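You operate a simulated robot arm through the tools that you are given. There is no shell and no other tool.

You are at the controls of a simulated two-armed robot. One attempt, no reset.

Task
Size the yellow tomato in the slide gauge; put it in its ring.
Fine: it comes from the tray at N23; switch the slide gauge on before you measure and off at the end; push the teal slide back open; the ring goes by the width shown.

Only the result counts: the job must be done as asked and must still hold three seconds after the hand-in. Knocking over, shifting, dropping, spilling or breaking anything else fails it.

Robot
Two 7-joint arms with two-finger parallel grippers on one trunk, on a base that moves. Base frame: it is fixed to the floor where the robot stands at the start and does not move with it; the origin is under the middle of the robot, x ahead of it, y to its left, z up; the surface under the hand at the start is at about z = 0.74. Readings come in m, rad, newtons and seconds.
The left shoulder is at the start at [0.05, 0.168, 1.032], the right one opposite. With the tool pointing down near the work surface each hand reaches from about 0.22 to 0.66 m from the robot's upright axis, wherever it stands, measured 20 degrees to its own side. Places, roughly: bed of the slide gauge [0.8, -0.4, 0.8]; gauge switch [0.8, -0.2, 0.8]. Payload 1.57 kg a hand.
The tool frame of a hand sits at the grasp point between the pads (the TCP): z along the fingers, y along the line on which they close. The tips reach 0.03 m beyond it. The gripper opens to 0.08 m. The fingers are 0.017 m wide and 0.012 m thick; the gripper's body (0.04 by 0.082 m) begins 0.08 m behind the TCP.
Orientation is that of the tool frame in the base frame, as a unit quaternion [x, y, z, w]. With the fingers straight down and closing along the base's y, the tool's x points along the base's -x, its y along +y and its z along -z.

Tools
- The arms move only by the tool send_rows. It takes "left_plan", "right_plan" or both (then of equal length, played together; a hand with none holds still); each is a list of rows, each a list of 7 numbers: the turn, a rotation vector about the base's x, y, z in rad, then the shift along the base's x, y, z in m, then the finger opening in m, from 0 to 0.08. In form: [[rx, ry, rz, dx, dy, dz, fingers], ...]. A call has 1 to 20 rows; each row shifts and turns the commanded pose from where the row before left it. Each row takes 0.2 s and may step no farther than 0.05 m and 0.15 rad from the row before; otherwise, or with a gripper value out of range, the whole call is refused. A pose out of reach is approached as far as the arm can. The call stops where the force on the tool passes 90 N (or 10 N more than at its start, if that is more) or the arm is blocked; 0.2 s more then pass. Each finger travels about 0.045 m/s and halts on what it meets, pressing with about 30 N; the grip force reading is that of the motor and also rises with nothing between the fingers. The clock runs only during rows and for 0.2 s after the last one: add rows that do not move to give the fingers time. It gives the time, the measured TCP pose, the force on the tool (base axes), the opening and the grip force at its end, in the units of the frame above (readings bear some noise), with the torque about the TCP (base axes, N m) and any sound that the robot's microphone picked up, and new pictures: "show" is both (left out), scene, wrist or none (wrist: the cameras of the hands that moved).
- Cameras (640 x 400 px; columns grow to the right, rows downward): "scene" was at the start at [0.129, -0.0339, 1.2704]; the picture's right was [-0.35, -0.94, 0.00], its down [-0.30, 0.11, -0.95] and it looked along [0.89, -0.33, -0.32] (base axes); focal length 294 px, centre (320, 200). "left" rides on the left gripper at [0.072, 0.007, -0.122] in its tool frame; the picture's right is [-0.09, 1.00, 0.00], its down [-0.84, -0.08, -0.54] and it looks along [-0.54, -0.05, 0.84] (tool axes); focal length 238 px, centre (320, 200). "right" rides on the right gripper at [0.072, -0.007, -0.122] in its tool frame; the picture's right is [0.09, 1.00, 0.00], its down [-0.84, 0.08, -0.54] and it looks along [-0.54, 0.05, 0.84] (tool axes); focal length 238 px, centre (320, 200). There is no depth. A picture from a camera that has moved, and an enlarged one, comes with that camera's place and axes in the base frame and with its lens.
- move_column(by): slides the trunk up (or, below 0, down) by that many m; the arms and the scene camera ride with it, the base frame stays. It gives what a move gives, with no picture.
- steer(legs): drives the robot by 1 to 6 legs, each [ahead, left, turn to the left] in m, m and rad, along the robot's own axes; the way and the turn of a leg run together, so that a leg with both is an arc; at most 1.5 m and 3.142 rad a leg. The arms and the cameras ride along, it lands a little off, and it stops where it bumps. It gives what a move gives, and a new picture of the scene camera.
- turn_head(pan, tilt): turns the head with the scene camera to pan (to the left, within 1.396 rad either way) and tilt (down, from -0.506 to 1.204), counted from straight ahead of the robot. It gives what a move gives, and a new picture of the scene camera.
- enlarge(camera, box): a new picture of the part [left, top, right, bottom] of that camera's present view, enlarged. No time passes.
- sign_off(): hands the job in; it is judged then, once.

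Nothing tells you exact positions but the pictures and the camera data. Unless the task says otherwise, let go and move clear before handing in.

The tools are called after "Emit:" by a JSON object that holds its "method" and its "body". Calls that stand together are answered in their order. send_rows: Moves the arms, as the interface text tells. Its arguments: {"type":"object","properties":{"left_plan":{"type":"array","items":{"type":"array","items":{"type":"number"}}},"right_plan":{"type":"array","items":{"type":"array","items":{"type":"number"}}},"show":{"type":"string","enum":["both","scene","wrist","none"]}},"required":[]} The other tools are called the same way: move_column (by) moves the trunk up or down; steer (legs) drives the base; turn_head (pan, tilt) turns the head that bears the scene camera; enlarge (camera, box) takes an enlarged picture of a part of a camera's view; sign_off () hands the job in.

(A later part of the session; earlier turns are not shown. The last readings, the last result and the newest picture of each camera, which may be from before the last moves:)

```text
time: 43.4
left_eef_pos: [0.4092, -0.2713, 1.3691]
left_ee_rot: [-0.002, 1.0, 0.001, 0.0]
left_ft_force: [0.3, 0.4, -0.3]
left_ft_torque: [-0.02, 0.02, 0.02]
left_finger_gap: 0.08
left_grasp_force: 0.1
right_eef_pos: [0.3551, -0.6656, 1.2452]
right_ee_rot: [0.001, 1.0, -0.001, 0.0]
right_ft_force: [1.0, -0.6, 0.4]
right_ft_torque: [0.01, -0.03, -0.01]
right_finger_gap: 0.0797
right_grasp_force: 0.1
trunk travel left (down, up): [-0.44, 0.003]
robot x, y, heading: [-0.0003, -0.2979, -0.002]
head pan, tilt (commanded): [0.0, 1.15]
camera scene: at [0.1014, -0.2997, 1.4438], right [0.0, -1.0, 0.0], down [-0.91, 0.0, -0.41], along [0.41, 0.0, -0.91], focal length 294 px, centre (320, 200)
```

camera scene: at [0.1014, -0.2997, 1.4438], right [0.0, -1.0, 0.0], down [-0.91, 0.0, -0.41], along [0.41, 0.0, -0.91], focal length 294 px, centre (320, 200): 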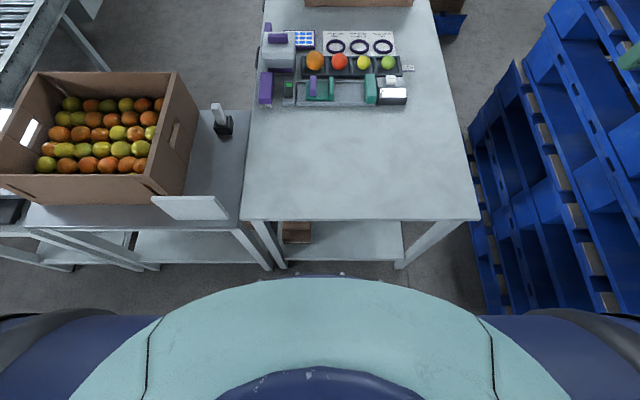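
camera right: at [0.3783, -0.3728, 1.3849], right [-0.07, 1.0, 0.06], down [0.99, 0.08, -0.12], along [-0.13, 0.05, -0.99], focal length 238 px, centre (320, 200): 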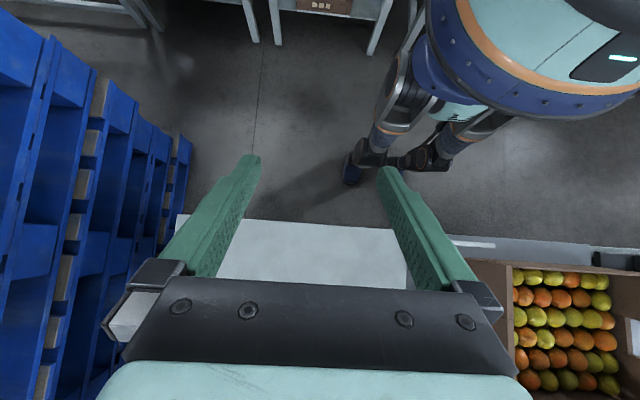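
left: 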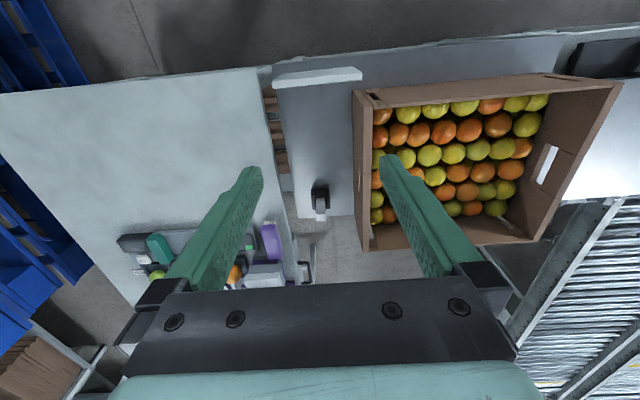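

Now straight in front of the table. I drive ahead 0.1 m, then look down at the legs with the right wrist camera again.

Emit:
{"method": "steer", "body": {"legs": [[0.1, 0.0, 0.0]]}}

Emit:
{"method": "send_rows", "body": {"right_plan": [[0, 0.14, 0, 0.0, -0.03, 0, 0.08], [0, 0.14, 0, 0.0, -0.03, 0, 0.08], [0, 0.14, 0, 0.0, -0.03, 0, 0.08], [0, 0.14, 0, 0.0, 0, 0, 0.08], [0, 0.14, 0, 0.0, 0, 0, 0.08], [0, 0, 0, 0, 0, 0, 0.08]], "show": "wrist"}}

Emit:
{"method": "enlarge", "body": {"camera": "right", "box": [320, 0, 640, 200]}}

```text
time: 44.6
left_eef_pos: [0.5101, -0.2727, 1.3701]
left_ee_rot: [0.0, 1.0, 0.0, 0.0]
left_ft_force: [0.1, 0.3, -0.4]
left_ft_torque: [-0.01, 0.05, 0.02]
left_finger_gap: 0.0799
left_grasp_force: 0.1
right_eef_pos: [0.4564, -0.6666, 1.2436]
right_ee_rot: [0.0, 1.0, -0.001, 0.0]
right_ft_force: [-0.2, 0.1, 0.1]
right_ft_torque: [0.0, -0.03, 0.03]
right_finger_gap: 0.08
right_grasp_force: 0.1
trunk travel left (down, up): [-0.44, 0.003]
robot x, y, heading: [0.1017, -0.2979, -0.002]
head pan, tilt (commanded): [0.0, 1.15]
camera scene: at [0.2026, -0.2998, 1.4437], right [0.0, -1.0, 0.0], down [-0.91, 0.0, -0.41], along [0.41, 0.0, -0.91], focal length 294 px, centre (320, 200)
```

scene: 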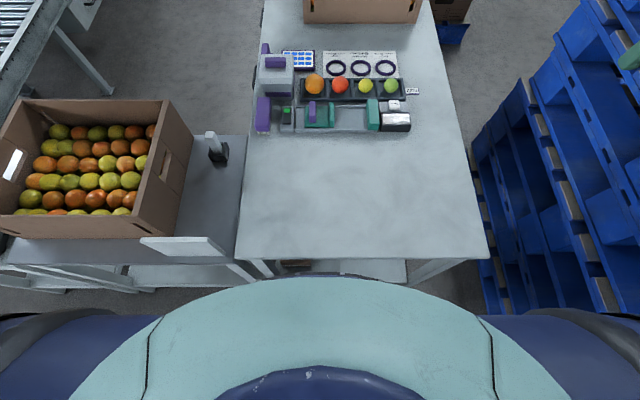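

```text
time: 46.0
left_eef_pos: [0.5102, -0.2717, 1.3691]
left_ee_rot: [0.0, 1.0, 0.0, 0.0]
left_ft_force: [-0.5, 0.4, -0.1]
left_ft_torque: [0.01, -0.02, 0.01]
left_finger_gap: 0.0799
left_grasp_force: 0.1
right_eef_pos: [0.4317, -0.7149, 1.2162]
right_ee_rot: [0.001, 0.939, 0.0, -0.343]
right_ft_force: [-0.8, -0.3, -0.3]
right_ft_torque: [-0.01, 0.03, 0.02]
right_finger_gap: 0.0798
right_grasp_force: 0.1
right hand out of reach, approached as far as the arm can: row 3, 4, 5
trunk travel left (down, up): [-0.44, 0.003]
robot x, y, heading: [0.1038, -0.3007, -0.002]
head pan, tilt (commanded): [0.0, 1.15]
camera right: at [0.454, -0.7225, 1.3547], right [-0.07, 1.0, 0.06], down [0.99, 0.08, -0.12], along [-0.13, 0.05, -0.99], focal length 238 px, centre (320, 200)
```

right: 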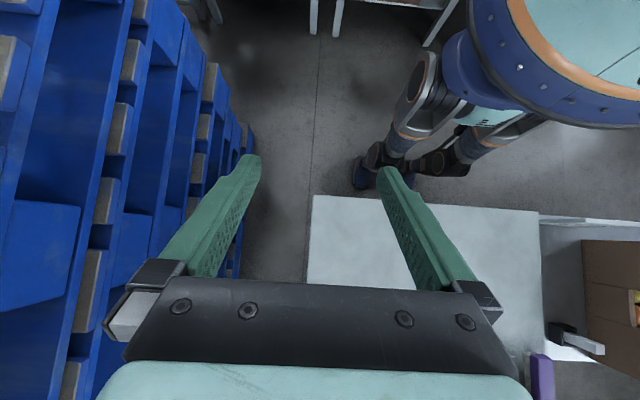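

```text
2.00 times, centred on (480, 100) of right
camera zoom: at [0.454, -0.7225, 1.3547], right [-0.07, 1.0, 0.06], down [0.99, 0.08, -0.12], along [-0.13, 0.05, -0.99], focal length 477 px, centre (0, 400)
```

zoom: 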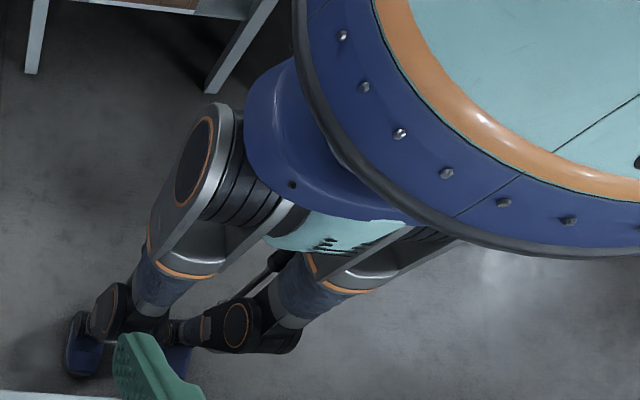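

The legs are slim (toes only about 0.09 m ahead of the axis), so I can stand closer, turned a little left so that the right shoulder points at the gauge. I'll straighten the right hand, turn in place, then advance about 0.1 m.

Emit:
{"method": "send_rows", "body": {"right_plan": [[0, -0.14, 0, 0, 0.03, 0.02, 0.08], [0, -0.14, 0, 0, 0.03, 0.02, 0.08], [0, -0.14, 0, 0, 0.03, 0.02, 0.08], [0, -0.14, 0, 0, 0, 0.02, 0.08], [0, -0.14, 0, 0, 0, 0, 0.08], [0, 0, 0, 0, 0, 0, 0.08]], "show": "none"}}

Emit:
{"method": "steer", "body": {"legs": [[0.0, 0.0, 0.6]]}}

Emit:
{"method": "turn_head", "body": {"pan": -0.6, "tilt": 1.1}}

```text
time: 47.4
left_eef_pos: [0.51, -0.2724, 1.3691]
left_ee_rot: [-0.001, 1.0, 0.0, 0.0]
left_ft_force: [-0.7, 0.4, 0.1]
left_ft_torque: [-0.01, 0.05, -0.01]
left_finger_gap: 0.0799
left_grasp_force: 0.0
right_eef_pos: [0.4329, -0.6267, 1.2938]
right_ee_rot: [0.0, 1.0, 0.001, 0.001]
right_ft_force: [0.4, -0.3, 0.4]
right_ft_torque: [0.0, 0.03, -0.01]
right_finger_gap: 0.0801
right_grasp_force: 0.1
trunk travel left (down, up): [-0.44, 0.003]
robot x, y, heading: [0.1018, -0.2994, -0.002]
head pan, tilt (commanded): [0.0, 1.15]
```

```text
time: 49.4
left_eef_pos: [0.4211, -0.0425, 1.3694]
left_ee_rot: [-0.3, 0.954, 0.0, 0.001]
left_ft_force: [-0.2, -0.3, -0.3]
left_ft_torque: [0.01, -0.01, 0.02]
left_finger_gap: 0.08
left_grasp_force: 0.0
right_eef_pos: [0.5601, -0.3765, 1.2943]
right_ee_rot: [-0.3, 0.954, 0.0, 0.0]
right_ft_force: [-0.2, -0.2, 0.4]
right_ft_torque: [-0.01, 0.01, -0.04]
right_finger_gap: 0.08
right_grasp_force: 0.0
trunk travel left (down, up): [-0.44, 0.003]
robot x, y, heading: [0.0986, -0.3016, 0.61]
head pan, tilt (commanded): [0.0, 1.15]
camera scene: at [0.1836, -0.2427, 1.4438], right [0.57, -0.82, 0.0], down [-0.75, -0.52, -0.41], along [0.34, 0.23, -0.91], focal length 294 px, centre (320, 200)
```

scene: 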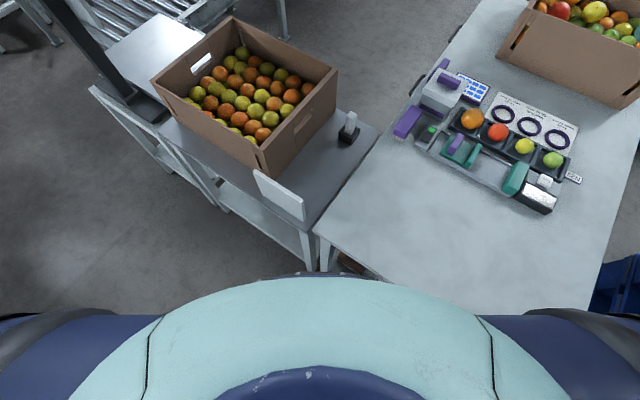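

```text
time: 50.4
left_eef_pos: [0.4208, -0.0421, 1.3689]
left_ee_rot: [-0.3, 0.954, -0.001, 0.001]
left_ft_force: [0.2, 0.1, 0.7]
left_ft_torque: [0.03, 0.04, 0.03]
left_finger_gap: 0.0802
left_grasp_force: 0.1
right_eef_pos: [0.559, -0.3771, 1.295]
right_ee_rot: [-0.3, 0.954, -0.001, 0.0]
right_ft_force: [-0.4, -0.7, 0.1]
right_ft_torque: [0.03, 0.01, 0.05]
right_finger_gap: 0.0804
right_grasp_force: 0.1
trunk travel left (down, up): [-0.44, 0.003]
robot x, y, heading: [0.0999, -0.296, 0.607]
head pan, tilt (commanded): [-0.6, 1.1]
camera scene: at [0.1979, -0.2763, 1.4469], right [0.01, -1.0, 0.0], down [-0.89, -0.01, -0.45], along [0.45, 0.0, -0.89], focal length 294 px, centre (320, 200)
```

scene: 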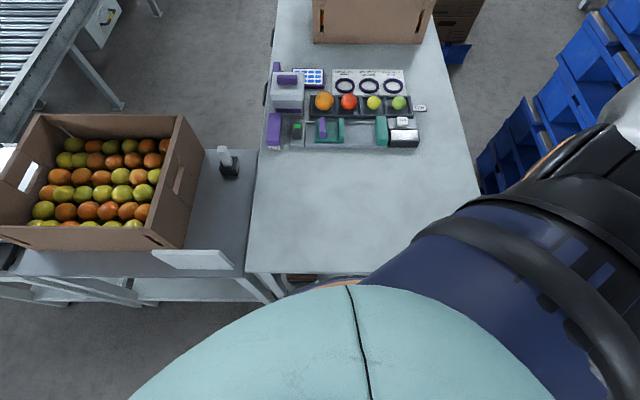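

Turned well, with the gauge now ahead of the right shoulder. I advance 0.1 m toward the table.

Emit:
{"method": "steer", "body": {"legs": [[0.082, -0.057, 0.0]]}}

```text
time: 51.2
left_eef_pos: [0.4242, -0.0437, 1.3691]
left_ee_rot: [-0.3, 0.954, 0.0, 0.001]
left_ft_force: [0.6, 0.3, -0.7]
left_ft_torque: [-0.03, -0.02, -0.01]
left_finger_gap: 0.0798
left_grasp_force: 0.0
right_eef_pos: [0.563, -0.3778, 1.2943]
right_ee_rot: [-0.3, 0.954, 0.0, 0.0]
right_ft_force: [0.8, 0.3, -1.1]
right_ft_torque: [0.01, 0.03, 0.0]
right_finger_gap: 0.08
right_grasp_force: 0.1
trunk travel left (down, up): [-0.44, 0.003]
robot x, y, heading: [0.105, -0.2979, 0.605]
head pan, tilt (commanded): [-0.6, 1.1]
stopped in leg 1: the robot was blocked; the commanded pose is now the measured one
camera scene: at [0.2013, -0.2763, 1.4468], right [0.01, -1.0, 0.0], down [-0.89, -0.01, -0.45], along [0.45, 0.0, -0.89], focal length 294 px, centre (320, 200)
```

scene: 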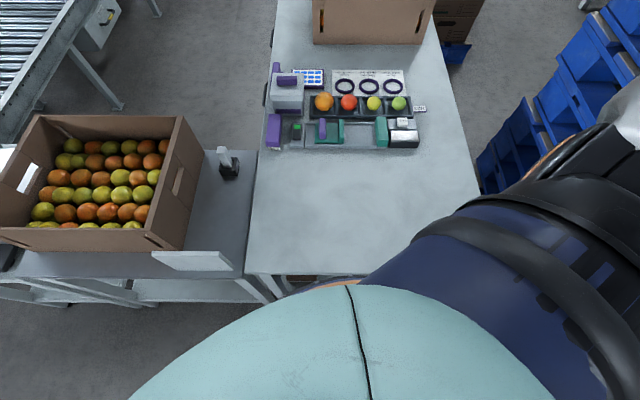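

The base got blocked at x = 0.105, so there is an unseen footprint of about 0.26 m. I'll back off slightly, turn further left (so that the right shoulder points straight at the gauge), and see how near I can stand in that attitude.

Emit:
{"method": "steer", "body": {"legs": [[-0.033, 0.023, 0.0], [0.0, 0.0, 0.6]]}}

Emit:
{"method": "turn_head", "body": {"pan": -1.2, "tilt": 1.0}}

```text
time: 53.7
left_eef_pos: [0.1832, 0.0946, 1.3701]
left_ee_rot: [-0.568, 0.823, 0.0, -0.001]
left_ft_force: [-0.5, -0.1, -0.5]
left_ft_torque: [0.03, 0.0, 0.01]
left_finger_gap: 0.08
left_grasp_force: 0.0
right_eef_pos: [0.487, -0.1032, 1.2952]
right_ee_rot: [-0.569, 0.823, 0.0, 0.0]
right_ft_force: [-0.2, 0.0, 0.7]
right_ft_torque: [0.02, -0.01, -0.01]
right_finger_gap: 0.0801
right_grasp_force: 0.1
trunk travel left (down, up): [-0.44, 0.003]
robot x, y, heading: [0.0613, -0.2998, 1.211]
head pan, tilt (commanded): [-0.6, 1.1]
camera scene: at [0.1311, -0.2258, 1.4469], right [0.57, -0.82, 0.0], down [-0.73, -0.51, -0.45], along [0.37, 0.26, -0.89], focal length 294 px, centre (320, 200)
```

scene: 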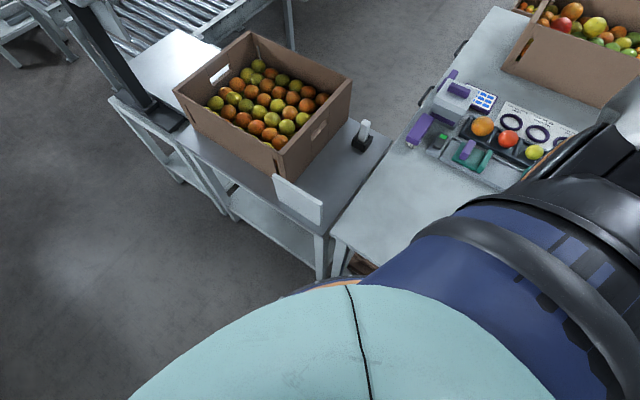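

```text
time: 54.7
left_eef_pos: [0.1833, 0.0931, 1.3702]
left_ee_rot: [-0.569, 0.823, 0.001, 0.001]
left_ft_force: [0.3, 1.0, 0.0]
left_ft_torque: [0.01, 0.0, -0.03]
left_finger_gap: 0.0799
left_grasp_force: 0.1
right_eef_pos: [0.487, -0.1032, 1.296]
right_ee_rot: [-0.569, 0.822, -0.001, 0.0]
right_ft_force: [0.8, 0.5, -0.4]
right_ft_torque: [-0.02, -0.02, 0.0]
right_finger_gap: 0.08
right_grasp_force: 0.1
trunk travel left (down, up): [-0.44, 0.003]
robot x, y, heading: [0.0647, -0.2992, 1.208]
head pan, tilt (commanded): [-1.201, 1.0]
camera scene: at [0.1491, -0.2614, 1.4535], right [0.01, -1.0, 0.0], down [-0.84, -0.01, -0.54], along [0.54, 0.0, -0.84], focal length 294 px, centre (320, 200)
```

scene: 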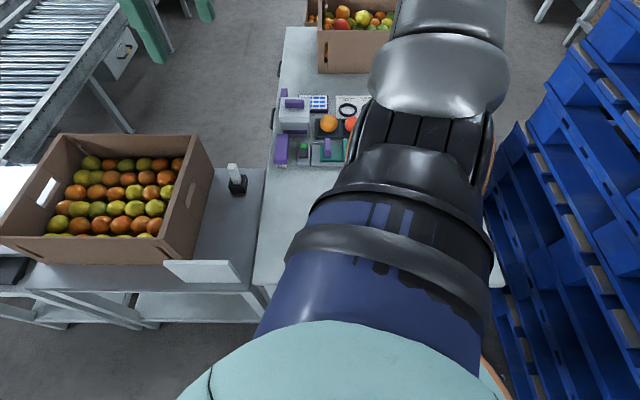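

From here the shoulder points to the gauge (the arm hides part of the head's view). I try advancing in this attitude.

Emit:
{"method": "steer", "body": {"legs": [[0.014, -0.037, 0.0], [0.018, -0.047, 0.0], [0.018, -0.047, 0.0]]}}

```text
time: 56.0
left_eef_pos: [0.2218, 0.0947, 1.3689]
left_ee_rot: [-0.568, 0.823, 0.0, 0.001]
left_ft_force: [-0.7, 0.2, -0.1]
left_ft_torque: [-0.03, -0.01, 0.03]
left_finger_gap: 0.08
left_grasp_force: 0.1
right_eef_pos: [0.5257, -0.1037, 1.294]
right_ee_rot: [-0.568, 0.823, 0.0, 0.0]
right_ft_force: [-0.7, -0.3, 0.3]
right_ft_torque: [0.02, -0.04, 0.01]
right_finger_gap: 0.0802
right_grasp_force: 0.1
trunk travel left (down, up): [-0.44, 0.003]
robot x, y, heading: [0.1021, -0.294, 1.205]
head pan, tilt (commanded): [-1.201, 1.0]
stopped in leg 1: the robot was blocked; the commanded pose is now the measured one
camera scene: at [0.1877, -0.2615, 1.4536], right [0.01, -1.0, 0.0], down [-0.84, -0.01, -0.54], along [0.54, 0.0, -0.84], focal length 294 px, centre (320, 200)
```

scene: 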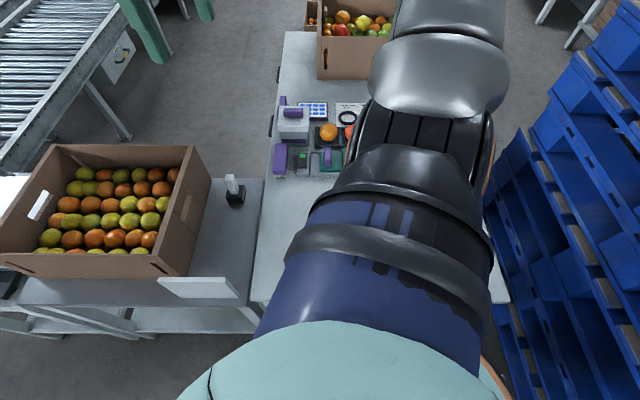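

The footprint seems to be a circle of about 0.26 m, so this is as close as it gets; the shoulder is now at about x = 0.28, which should just reach the rings with a tilted tool. I'll shift along the table so that the shoulder is in line with the gauge, then lower the trunk.

Emit:
{"method": "steer", "body": {"legs": [[-0.002, 0.005, 0.0], [-0.084, -0.031, 0.0]]}}

Emit:
{"method": "send_rows", "body": {"right_plan": [[0, 0, -0.15, 0, -0.01, 0, 0.08], [0, 0, -0.15, 0, -0.01, 0, 0.08], [0, 0, -0.15, 0, -0.01, 0, 0.08], [0, 0, -0.15, 0, -0.01, 0, 0.08], [0, 0, -0.15, 0, -0.01, 0, 0.08], [0, 0, -0.15, 0, -0.01, 0, 0.08], [0, 0, -0.15, 0, -0.01, 0, 0.08], [0, 0, -0.15, 0, -0.01, 0, 0.08], [0, 0, 0, 0, 0, 0, 0.08]], "show": "wrist"}}

```text
time: 57.4
left_eef_pos: [0.2166, 0.0025, 1.3698]
left_ee_rot: [-0.568, 0.823, 0.0, 0.0]
left_ft_force: [0.4, -0.2, 0.0]
left_ft_torque: [0.01, -0.02, -0.03]
left_finger_gap: 0.0803
left_grasp_force: 0.1
right_eef_pos: [0.5195, -0.1936, 1.2948]
right_ee_rot: [-0.568, 0.823, -0.001, 0.001]
right_ft_force: [0.2, 0.1, 0.7]
right_ft_torque: [0.01, 0.03, 0.0]
right_finger_gap: 0.0801
right_grasp_force: 0.1
trunk travel left (down, up): [-0.44, 0.003]
robot x, y, heading: [0.0965, -0.3863, 1.212]
head pan, tilt (commanded): [-1.201, 1.0]
camera scene: at [0.1815, -0.3518, 1.4535], right [0.01, -1.0, 0.0], down [-0.84, -0.01, -0.54], along [0.54, 0.0, -0.84], focal length 294 px, centre (320, 200)
```

scene: 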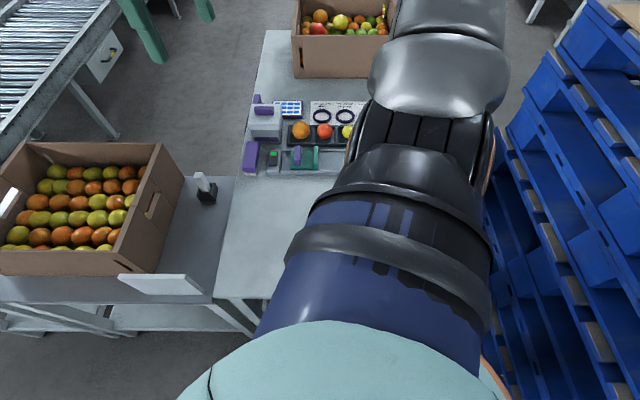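

```text
time: 59.4
left_eef_pos: [0.2164, 0.0051, 1.3678]
left_ee_rot: [-0.569, 0.823, -0.001, 0.0]
left_ft_force: [-0.2, 0.1, -0.5]
left_ft_torque: [0.0, -0.02, 0.0]
left_finger_gap: 0.0801
left_grasp_force: 0.0
right_eef_pos: [0.52, -0.2734, 1.2938]
right_ee_rot: [-0.003, 1.0, -0.001, 0.0]
right_ft_force: [-0.1, 0.3, 0.5]
right_ft_torque: [-0.03, -0.02, 0.02]
right_finger_gap: 0.0801
right_grasp_force: 0.1
trunk travel left (down, up): [-0.44, 0.003]
robot x, y, heading: [0.0987, -0.3906, 1.209]
head pan, tilt (commanded): [-1.201, 1.0]
camera right: at [0.4475, -0.2804, 1.4163], right [-0.1, 0.99, 0.0], down [0.84, 0.08, 0.54], along [0.54, 0.05, -0.84], focal length 238 px, centre (320, 200)
```

right: 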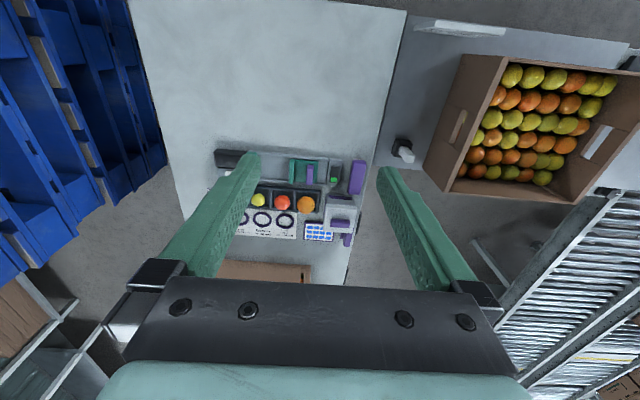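

The hand is square to the table now. I lower the trunk by 0.30 m, which brings the shoulder to about z = 0.97 for the longest reach.

Emit:
{"method": "move_column", "body": {"by": -0.3}}

Emit:
{"method": "send_rows", "body": {"right_plan": [[0, -0.14, 0, 0.03, -0.03, 0, 0.08], [0, -0.14, 0, 0.03, -0.03, 0, 0.08], [0, -0.14, 0, 0.03, -0.03, 0, 0.08], [0, -0.14, 0, 0.03, -0.03, 0, 0.08], [0, -0.14, 0, 0.03, -0.02, 0, 0.08], [0, 0, 0, 0.03, -0.02, 0, 0.08], [0, 0, 0, 0, 0, 0, 0.08]], "show": "both"}}

```text
time: 62.4
left_eef_pos: [0.2161, 0.0043, 1.0688]
left_ee_rot: [-0.569, 0.823, 0.0, 0.0]
left_ft_force: [-0.3, -0.1, -0.1]
left_ft_torque: [0.03, -0.03, -0.03]
left_finger_gap: 0.0797
left_grasp_force: 0.0
right_eef_pos: [0.5206, -0.2744, 0.9947]
right_ee_rot: [-0.005, 1.0, 0.0, 0.0]
right_ft_force: [-0.2, -0.1, -0.3]
right_ft_torque: [0.04, -0.02, -0.02]
right_finger_gap: 0.0798
right_grasp_force: 0.0
trunk travel left (down, up): [-0.14, 0.303]
robot x, y, heading: [0.0965, -0.3854, 1.212]
head pan, tilt (commanded): [-1.201, 1.0]
```

```text
time: 64.0
left_eef_pos: [0.2155, 0.0044, 1.0692]
left_ee_rot: [-0.568, 0.823, 0.0, 0.001]
left_ft_force: [0.0, 0.1, -0.4]
left_ft_torque: [0.03, 0.03, 0.0]
left_finger_gap: 0.0802
left_grasp_force: 0.0
right_eef_pos: [0.7003, -0.434, 0.9938]
right_ee_rot: [-0.005, 0.939, -0.001, 0.344]
right_ft_force: [-0.5, 0.7, 0.5]
right_ft_torque: [0.02, 0.02, 0.0]
right_finger_gap: 0.0801
right_grasp_force: 0.0
trunk travel left (down, up): [-0.14, 0.303]
robot x, y, heading: [0.0946, -0.3862, 1.211]
head pan, tilt (commanded): [-1.201, 1.0]
camera scene: at [0.1815, -0.3513, 1.1535], right [0.01, -1.0, 0.0], down [-0.84, -0.01, -0.54], along [0.54, 0.0, -0.84], focal length 294 px, centre (320, 200)
camera right: at [0.5671, -0.4421, 1.04], right [-0.08, 0.99, -0.07], down [0.29, 0.09, 0.95], along [0.95, 0.06, -0.29], focal length 238 px, centre (320, 200)
```

scene: 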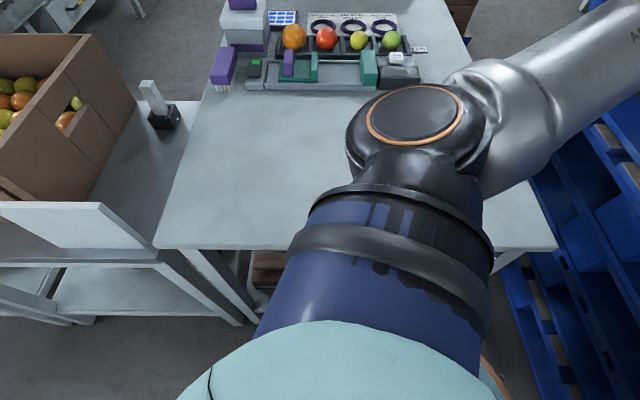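
right: 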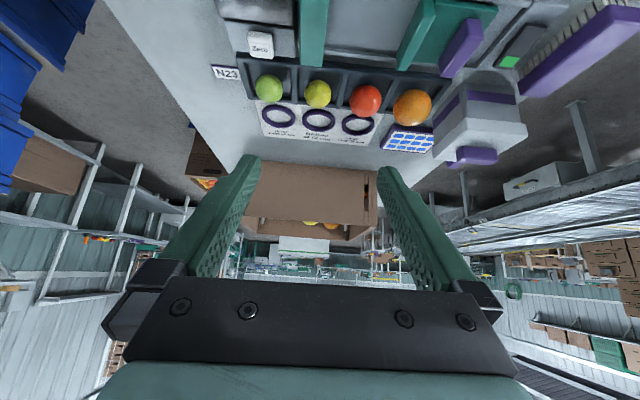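

The hand moves well here. Now I test the stretch to above the rings at a safe height.

Emit:
{"method": "send_rows", "body": {"right_plan": [[0, -0.1, 0, 0.04, 0, -0.02, 0.08], [0, 0, 0, 0.04, 0, -0.02, 0.08], [0, 0, 0, 0.04, 0, -0.02, 0.08], [0, 0, 0, 0.04, 0, -0.02, 0.08], [0, 0, 0, 0.04, 0, -0.02, 0.08], [0, 0, 0, 0.04, 0, -0.02, 0.08], [0, 0, 0, 0.03, 0, 0, 0.08], [0, 0, 0, 0, 0, 0, 0.08]], "show": "both"}}

```text
time: 65.8
left_eef_pos: [0.2162, 0.0048, 1.0698]
left_ee_rot: [-0.568, 0.823, 0.0, 0.0]
left_ft_force: [0.9, 0.4, 0.8]
left_ft_torque: [0.02, 0.02, 0.0]
left_finger_gap: 0.0799
left_grasp_force: 0.0
right_eef_pos: [0.971, -0.4337, 0.8766]
right_ee_rot: [-0.004, 0.921, -0.003, 0.389]
right_ft_force: [0.1, 0.2, -0.1]
right_ft_torque: [-0.02, 0.0, 0.03]
right_finger_gap: 0.08
right_grasp_force: 0.0
trunk travel left (down, up): [-0.14, 0.303]
robot x, y, heading: [0.0954, -0.386, 1.205]
head pan, tilt (commanded): [-1.201, 1.0]
camera scene: at [0.1815, -0.3512, 1.1535], right [0.01, -1.0, 0.0], down [-0.84, -0.01, -0.54], along [0.54, 0.0, -0.84], focal length 294 px, centre (320, 200)
camera right: at [0.8329, -0.4399, 0.9091], right [-0.07, 0.99, -0.07], down [0.19, 0.09, 0.98], along [0.98, 0.06, -0.2], focal length 238 px, centre (320, 200)
```

scene: 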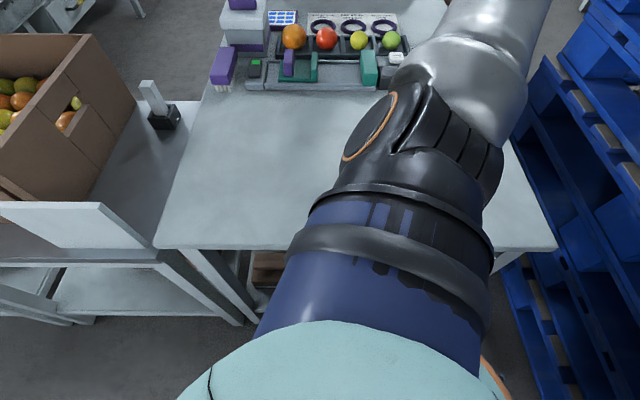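
right: 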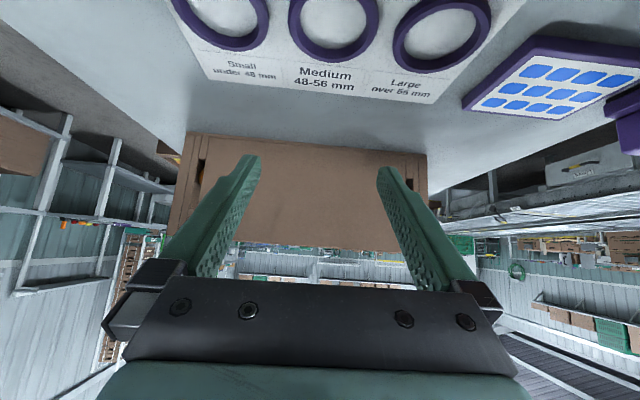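

The rings can be reached (Small under 48 mm, Medium 48–56 mm, Large over 56 mm). Now I retract and take close views of the gauge and its switch.

Emit:
{"method": "send_rows", "body": {"right_plan": [[0, 0, 0, -0.04, 0, 0.02, 0.08], [0, 0, 0, -0.04, 0, 0.02, 0.08], [0, 0, 0, -0.04, 0, 0.02, 0.08], [0, 0.1, 0, -0.04, 0, 0.02, 0.08], [0, 0.14, 0, -0.04, 0.01, 0.02, 0.08], [0, 0.14, 0, -0.04, 0.02, 0.02, 0.08], [0, 0.14, 0, -0.04, 0.02, 0.0, 0.08], [0, 0.14, 0, -0.04, 0.02, 0.0, 0.08], [0, 0.14, 0, -0.02, 0.02, 0.0, 0.08], [0, 0, 0, 0, 0, 0, 0.08]], "show": "wrist"}}

Emit:
{"method": "enlarge", "body": {"camera": "right", "box": [180, 180, 460, 355]}}

Emit:
{"method": "enlarge", "body": {"camera": "scene", "box": [200, 0, 440, 150]}}

```text
time: 68.0
left_eef_pos: [0.2168, 0.0041, 1.0696]
left_ee_rot: [-0.569, 0.823, 0.0, 0.0]
left_ft_force: [0.4, -0.4, -0.4]
left_ft_torque: [0.0, -0.01, -0.01]
left_finger_gap: 0.0799
left_grasp_force: 0.0
right_eef_pos: [0.6287, -0.3444, 0.9958]
right_ee_rot: [-0.006, 1.0, 0.0, -0.001]
right_ft_force: [0.0, -0.1, -0.2]
right_ft_torque: [0.01, -0.01, 0.01]
right_finger_gap: 0.0802
right_grasp_force: 0.1
trunk travel left (down, up): [-0.14, 0.303]
robot x, y, heading: [0.0957, -0.3886, 1.214]
head pan, tilt (commanded): [-1.201, 1.0]
camera right: at [0.5565, -0.3517, 1.1172], right [-0.1, 0.99, 0.0], down [0.84, 0.09, 0.54], along [0.54, 0.06, -0.84], focal length 238 px, centre (320, 200)
```

right: 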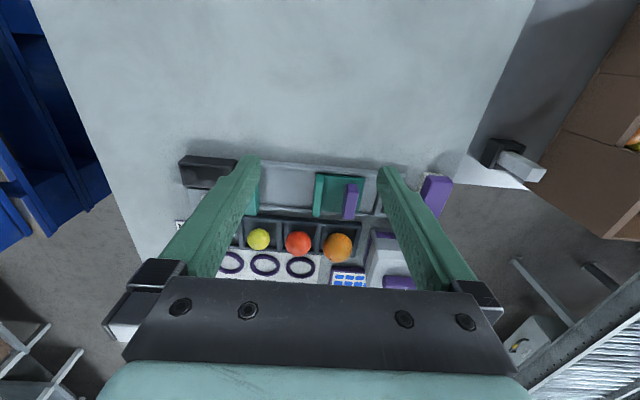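

```text
2.29 times, centred on (320, 268) of right
camera zoom: at [0.5565, -0.3517, 1.1172], right [-0.1, 0.99, 0.0], down [0.84, 0.09, 0.54], along [0.54, 0.06, -0.84], focal length 545 px, centre (320, 46)
```

zoom: 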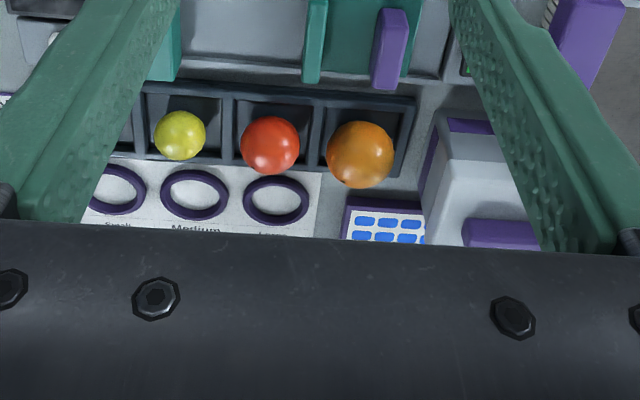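

```text
2.67 times, centred on (320, 75) of scene
camera zoom: at [0.1815, -0.3512, 1.1535], right [0.01, -1.0, 0.0], down [-0.84, -0.01, -0.54], along [0.54, 0.0, -0.84], focal length 783 px, centre (320, 533)
```

zoom: 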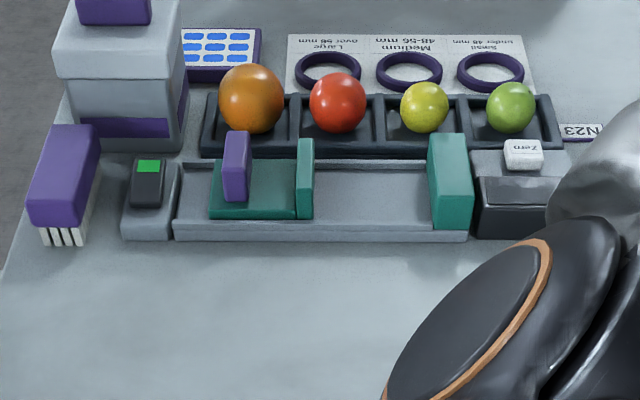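

I can see the gauge well. I move the hand left over the switch to look at it closely.

Emit:
{"method": "send_rows", "body": {"right_plan": [[0, 0, 0, 0, 0.04, -0.01, 0.08], [0, 0, 0, 0, 0.04, -0.01, 0.08], [0, 0, 0, 0, 0.04, -0.01, 0.08], [0, 0, 0, 0, 0.0, 0, 0.08]], "show": "wrist"}}

Emit:
{"method": "enlarge", "body": {"camera": "right", "box": [220, 130, 420, 255]}}

Emit:
{"method": "turn_head", "body": {"pan": -1.2, "tilt": 0.75}}

Emit:
{"method": "enlarge", "body": {"camera": "scene", "box": [200, 50, 440, 200]}}

```text
time: 69.0
left_eef_pos: [0.2153, 0.0055, 1.07]
left_ee_rot: [-0.569, 0.823, 0.0, 0.0]
left_ft_force: [-0.2, -0.4, -0.1]
left_ft_torque: [-0.01, -0.03, 0.0]
left_finger_gap: 0.08
left_grasp_force: 0.0
right_eef_pos: [0.6266, -0.2244, 0.966]
right_ee_rot: [-0.004, 1.0, 0.001, 0.001]
right_ft_force: [-0.5, -0.5, 0.0]
right_ft_torque: [0.02, 0.01, 0.0]
right_finger_gap: 0.0799
right_grasp_force: 0.0
trunk travel left (down, up): [-0.14, 0.303]
robot x, y, heading: [0.0961, -0.3878, 1.209]
head pan, tilt (commanded): [-1.201, 1.0]
camera right: at [0.5551, -0.2321, 1.0867], right [-0.1, 0.99, 0.0], down [0.84, 0.08, 0.54], along [0.54, 0.06, -0.84], focal length 238 px, centre (320, 200)
```

right: 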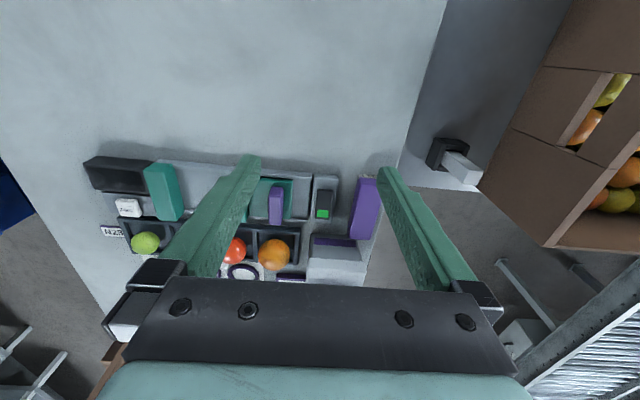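

```text
3.20 times, centred on (320, 192) of right
camera zoom: at [0.5551, -0.2321, 1.0867], right [-0.1, 0.99, 0.0], down [0.84, 0.08, 0.54], along [0.54, 0.06, -0.84], focal length 763 px, centre (320, 224)
```

zoom: 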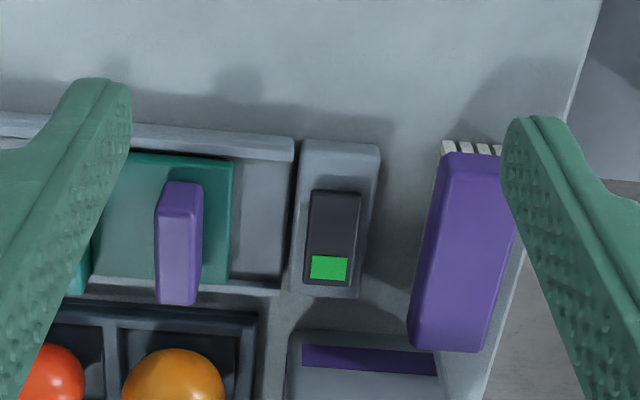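

```text
time: 69.8
left_eef_pos: [0.2172, 0.0038, 1.0684]
left_ee_rot: [-0.569, 0.823, 0.001, 0.0]
left_ft_force: [-0.1, -0.5, 0.8]
left_ft_torque: [-0.03, 0.01, -0.01]
left_finger_gap: 0.0798
left_grasp_force: 0.0
right_eef_pos: [0.6275, -0.2249, 0.9644]
right_ee_rot: [-0.005, 1.0, 0.0, 0.0]
right_ft_force: [0.2, -0.4, -0.1]
right_ft_torque: [-0.01, -0.03, 0.03]
right_finger_gap: 0.08
right_grasp_force: 0.1
trunk travel left (down, up): [-0.14, 0.303]
robot x, y, heading: [0.0965, -0.3888, 1.205]
head pan, tilt (commanded): [-1.201, 0.75]
camera scene: at [0.1947, -0.3511, 1.1726], right [0.01, -1.0, 0.0], down [-0.68, -0.01, -0.73], along [0.73, 0.01, -0.68], focal length 294 px, centre (320, 200)
```

scene: 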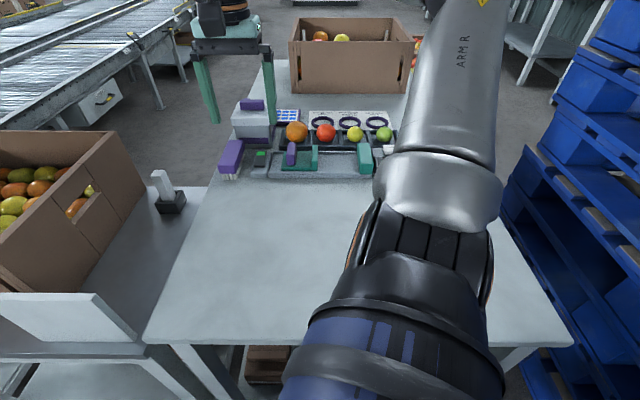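

```text
2.67 times, centred on (320, 125) of scene
camera zoom: at [0.1947, -0.3511, 1.1726], right [0.01, -1.0, 0.0], down [-0.68, -0.01, -0.73], along [0.73, 0.01, -0.68], focal length 783 px, centre (320, 400)
```

zoom: 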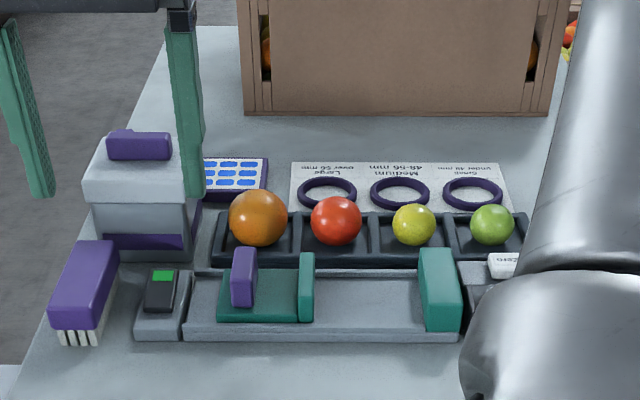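

The switch is a black rocker with a green patch at its far end, at about (0.76, -0.205, 0.775). I'll get lower in front of it to see which end stands up.

Emit:
{"method": "send_rows", "body": {"right_plan": [[0, 0, 0, -0.01, 0.005, -0.04, 0.08], [0, 0, 0, -0.01, 0.005, -0.04, 0.08], [0, 0, 0, 0.0, 0.0, -0.03, 0.08], [0, 0, 0, 0, 0.0, 0, 0.08]], "show": "wrist"}}

Emit:
{"method": "enlarge", "body": {"camera": "right", "box": [250, 180, 410, 280]}}

```text
time: 70.8
left_eef_pos: [0.2166, 0.0038, 1.0698]
left_ee_rot: [-0.568, 0.823, 0.0, 0.0]
left_ft_force: [-0.7, 0.4, 0.6]
left_ft_torque: [0.02, -0.01, 0.03]
left_finger_gap: 0.08
left_grasp_force: 0.0
right_eef_pos: [0.6095, -0.2156, 0.8536]
right_ee_rot: [-0.004, 1.0, 0.001, 0.0]
right_ft_force: [-0.4, 0.2, 0.3]
right_ft_torque: [0.0, 0.02, -0.05]
right_finger_gap: 0.0802
right_grasp_force: 0.1
trunk travel left (down, up): [-0.14, 0.303]
robot x, y, heading: [0.0946, -0.3884, 1.214]
head pan, tilt (commanded): [-1.201, 0.75]
camera right: at [0.5367, -0.2228, 0.9754], right [-0.1, 0.99, 0.0], down [0.84, 0.09, 0.54], along [0.54, 0.06, -0.84], focal length 238 px, centre (320, 200)
```

right: 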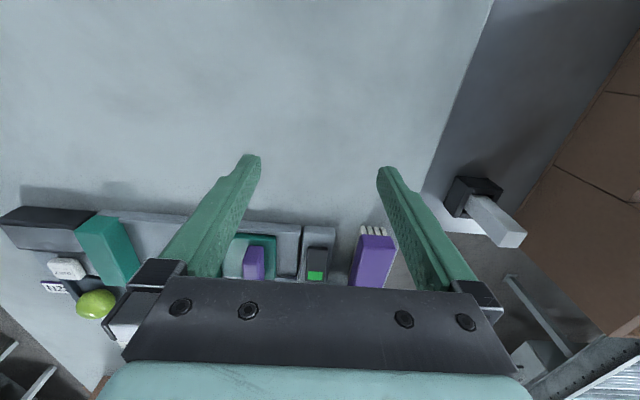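

```text
4.00 times, centred on (330, 230) of right
camera zoom: at [0.5367, -0.2228, 0.9754], right [-0.1, 0.99, 0.0], down [0.84, 0.09, 0.54], along [0.54, 0.06, -0.84], focal length 953 px, centre (280, 80)
```

zoom: 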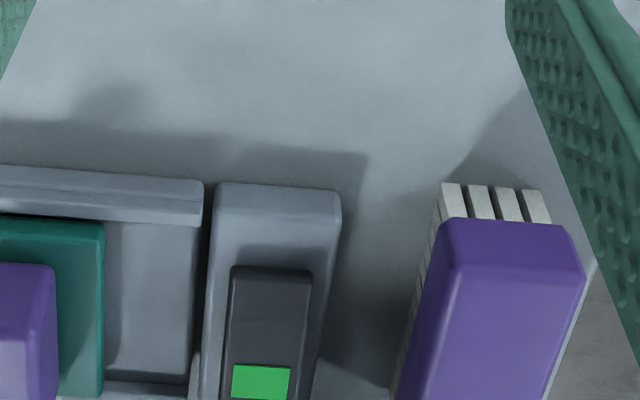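

Emit:
{"method": "enlarge", "body": {"camera": "scene", "box": [240, 140, 290, 172]}}

Emit:
{"method": "enlarge", "body": {"camera": "scene", "box": [255, 110, 415, 210]}}

```text
12.50 times, centred on (265, 156) of scene
camera zoom: at [0.1948, -0.3512, 1.1726], right [0.01, -1.0, 0.0], down [-0.68, -0.01, -0.73], along [0.73, 0.01, -0.68], focal length 3669 px, centre (1008, 750)
```

zoom: 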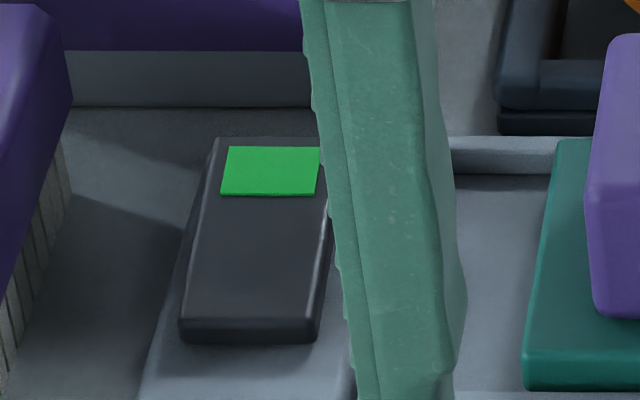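

```text
4.00 times, centred on (335, 160) of scene
camera zoom: at [0.1948, -0.3512, 1.1726], right [0.01, -1.0, 0.0], down [-0.68, -0.01, -0.73], along [0.73, 0.01, -0.68], focal length 1174 px, centre (260, 360)
```

zoom: 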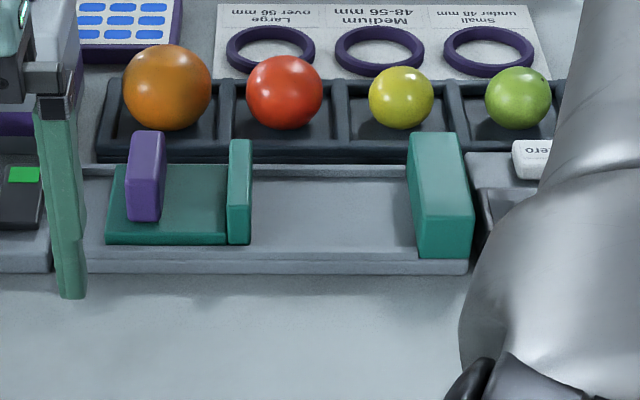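

From this angle I can't tell which end of the rocker is up. I'll take a side view: rotate the hand so its camera looks along +y at the switch from above the gauge.

Emit:
{"method": "send_rows", "body": {"right_plan": [[0, 0, 0, 0, 0, 0.04, 0.08], [0, 0, 0, 0, 0, 0.04, 0.08], [0, 0, 0.145, 0.014, -0.013, 0.02, 0.08], [0, 0, 0.145, 0.014, -0.013, 0, 0.08], [0, 0, 0.145, 0.014, -0.013, 0, 0.08], [0, 0, 0.145, 0.014, -0.013, 0, 0.08], [0, 0, 0.145, 0.014, -0.013, 0, 0.08], [0, 0, 0.145, 0.014, -0.013, 0, 0.08], [0, 0, 0.145, 0.014, -0.013, 0, 0.08], [0, 0, 0.145, 0.014, -0.013, 0, 0.08], [0, 0, 0.145, 0.014, -0.013, 0, 0.08], [0, 0, 0.145, 0.014, -0.013, 0, 0.08], [0, 0, 0.121, 0.01, -0.015, 0, 0.08], [0.15, 0, 0, 0, 0, -0.01, 0.08], [0.15, 0, 0, 0, 0, -0.01, 0.08], [0.15, 0, 0, 0, 0, -0.01, 0.08], [0.15, 0, 0, 0, 0, -0.01, 0.08], [0, 0, 0, 0, 0, 0, 0.08]], "show": "wrist"}}

Emit:
{"method": "enlarge", "body": {"camera": "right", "box": [220, 130, 420, 255]}}

```text
time: 74.6
left_eef_pos: [0.2169, 0.004, 1.0703]
left_ee_rot: [-0.569, 0.823, 0.0, 0.001]
left_ft_force: [-0.3, -0.2, -0.7]
left_ft_torque: [0.0, 0.01, -0.01]
left_finger_gap: 0.0802
left_grasp_force: 0.0
right_eef_pos: [0.5356, -0.2748, 0.8863]
right_ee_rot: [0.679, -0.673, -0.207, -0.21]
right_ft_force: [-0.3, -0.2, 0.1]
right_ft_torque: [0.02, -0.02, 0.0]
right_finger_gap: 0.0798
right_grasp_force: 0.1
right hand out of reach, approached as far as the arm can: row 10, 11, 12, 13, 16, 17
trunk travel left (down, up): [-0.14, 0.303]
robot x, y, heading: [0.0938, -0.3899, 1.206]
head pan, tilt (commanded): [-1.201, 0.75]
camera right: at [0.5437, -0.4027, 0.9466], right [-0.99, -0.08, -0.06], down [-0.09, 0.38, 0.92], along [-0.06, 0.92, -0.39], focal length 238 px, centre (320, 200)
```

right: 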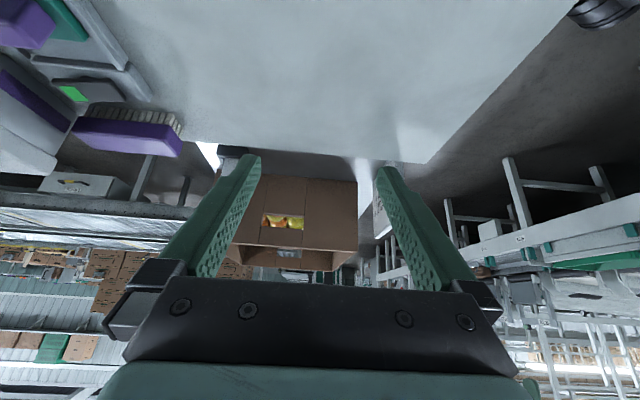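

```text
3.20 times, centred on (320, 192) of right
camera zoom: at [0.5437, -0.4027, 0.9466], right [-0.99, -0.08, -0.06], down [-0.09, 0.38, 0.92], along [-0.06, 0.92, -0.39], focal length 763 px, centre (320, 224)
```

zoom: 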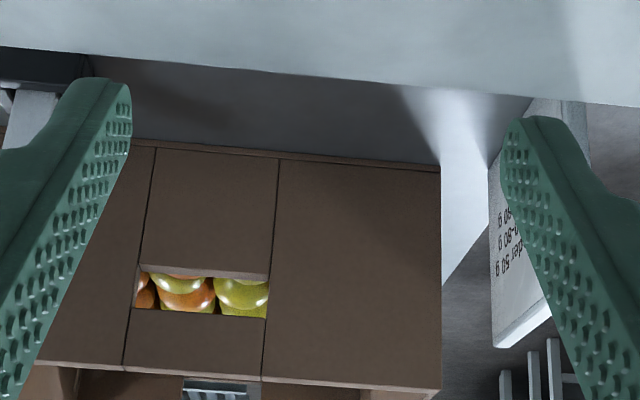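

The arm couldn't take that full yaw there, but the switch is visible at the upper left. I'll enlarge it.

Emit:
{"method": "enlarge", "body": {"camera": "right", "box": [20, 50, 180, 150]}}

```text
4.00 times, centred on (100, 100) of right
camera zoom: at [0.5437, -0.4027, 0.9466], right [-0.99, -0.08, -0.06], down [-0.09, 0.38, 0.92], along [-0.06, 0.92, -0.39], focal length 953 px, centre (1200, 600)
```

zoom: 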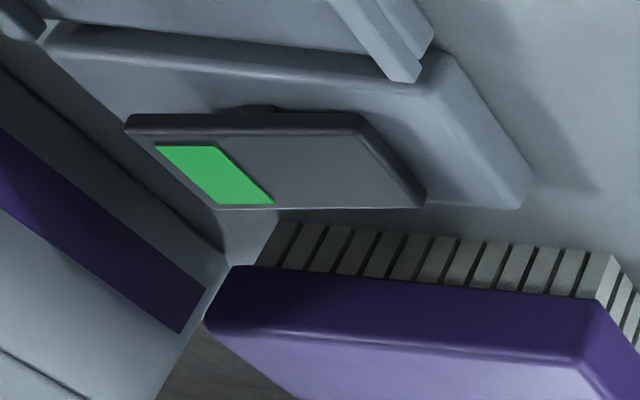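

The side view shows the far (green) end standing up over a centre pivot, so pressing the green end should switch it on. I restore the hand's attitude and close the fingers.

Emit:
{"method": "send_rows", "body": {"right_plan": [[-0.15, 0, 0, 0, 0, 0.02, 0.08], [-0.15, 0, 0, 0, 0, 0.02, 0.08], [-0.15, 0, 0, 0, 0, 0.02, 0.08], [-0.15, 0, 0, 0, 0, 0.02, 0.08], [0, 0, -0.1428, 0.01, 0.006, 0, 0.04], [0, 0, -0.1428, 0.01, 0.006, 0, 0.02], [0, 0, -0.1428, 0.01, 0.006, 0, 0.0], [0, 0, -0.1428, 0.01, 0.006, 0, 0.0], [0, 0, -0.1428, 0.01, 0.006, 0, 0.0], [0, 0, -0.1428, 0.01, 0.006, 0, 0.0], [0, 0, -0.1428, 0.01, 0.006, 0, 0.0], [0, 0, -0.1428, 0.01, 0.006, 0, 0.0], [0, 0, -0.1428, 0.01, 0.006, 0, 0.0], [0, 0, -0.1428, 0.01, 0.006, 0, 0.0], [0, 0, -0.1428, 0.01, 0.006, 0, 0.0], [0, 0, 0, 0, 0, 0, 0.0]], "show": "both"}}

```text
time: 78.0
left_eef_pos: [0.217, 0.0043, 1.0701]
left_ee_rot: [-0.569, 0.823, 0.001, 0.0]
left_ft_force: [-0.9, 0.9, 0.5]
left_ft_torque: [0.01, -0.02, -0.02]
left_finger_gap: 0.08
left_grasp_force: 0.1
right_eef_pos: [0.6551, -0.2205, 0.9474]
right_ee_rot: [0.019, 0.998, 0.007, 0.061]
right_ft_force: [-0.5, 0.1, -0.1]
right_ft_torque: [0.0, 0.03, 0.0]
right_finger_gap: 0.0
right_grasp_force: 20.9
right hand out of reach, approached as far as the arm can: row 3, 4
trunk travel left (down, up): [-0.14, 0.303]
robot x, y, heading: [0.0947, -0.3881, 1.21]
head pan, tilt (commanded): [-1.201, 0.75]
camera scene: at [0.1947, -0.3511, 1.1726], right [0.01, -1.0, 0.0], down [-0.68, -0.01, -0.73], along [0.73, 0.01, -0.68], focal length 294 px, centre (320, 200)
camera right: at [0.5683, -0.2257, 1.0585], right [-0.05, 1.0, 0.01], down [0.77, 0.04, 0.64], along [0.64, 0.04, -0.77], focal length 238 px, centre (320, 200)
```

scene: 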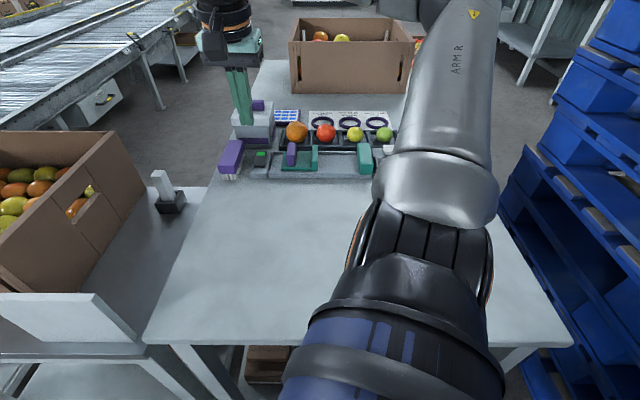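
right: 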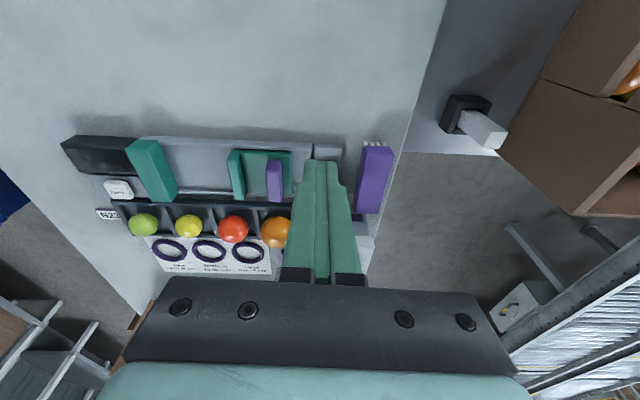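

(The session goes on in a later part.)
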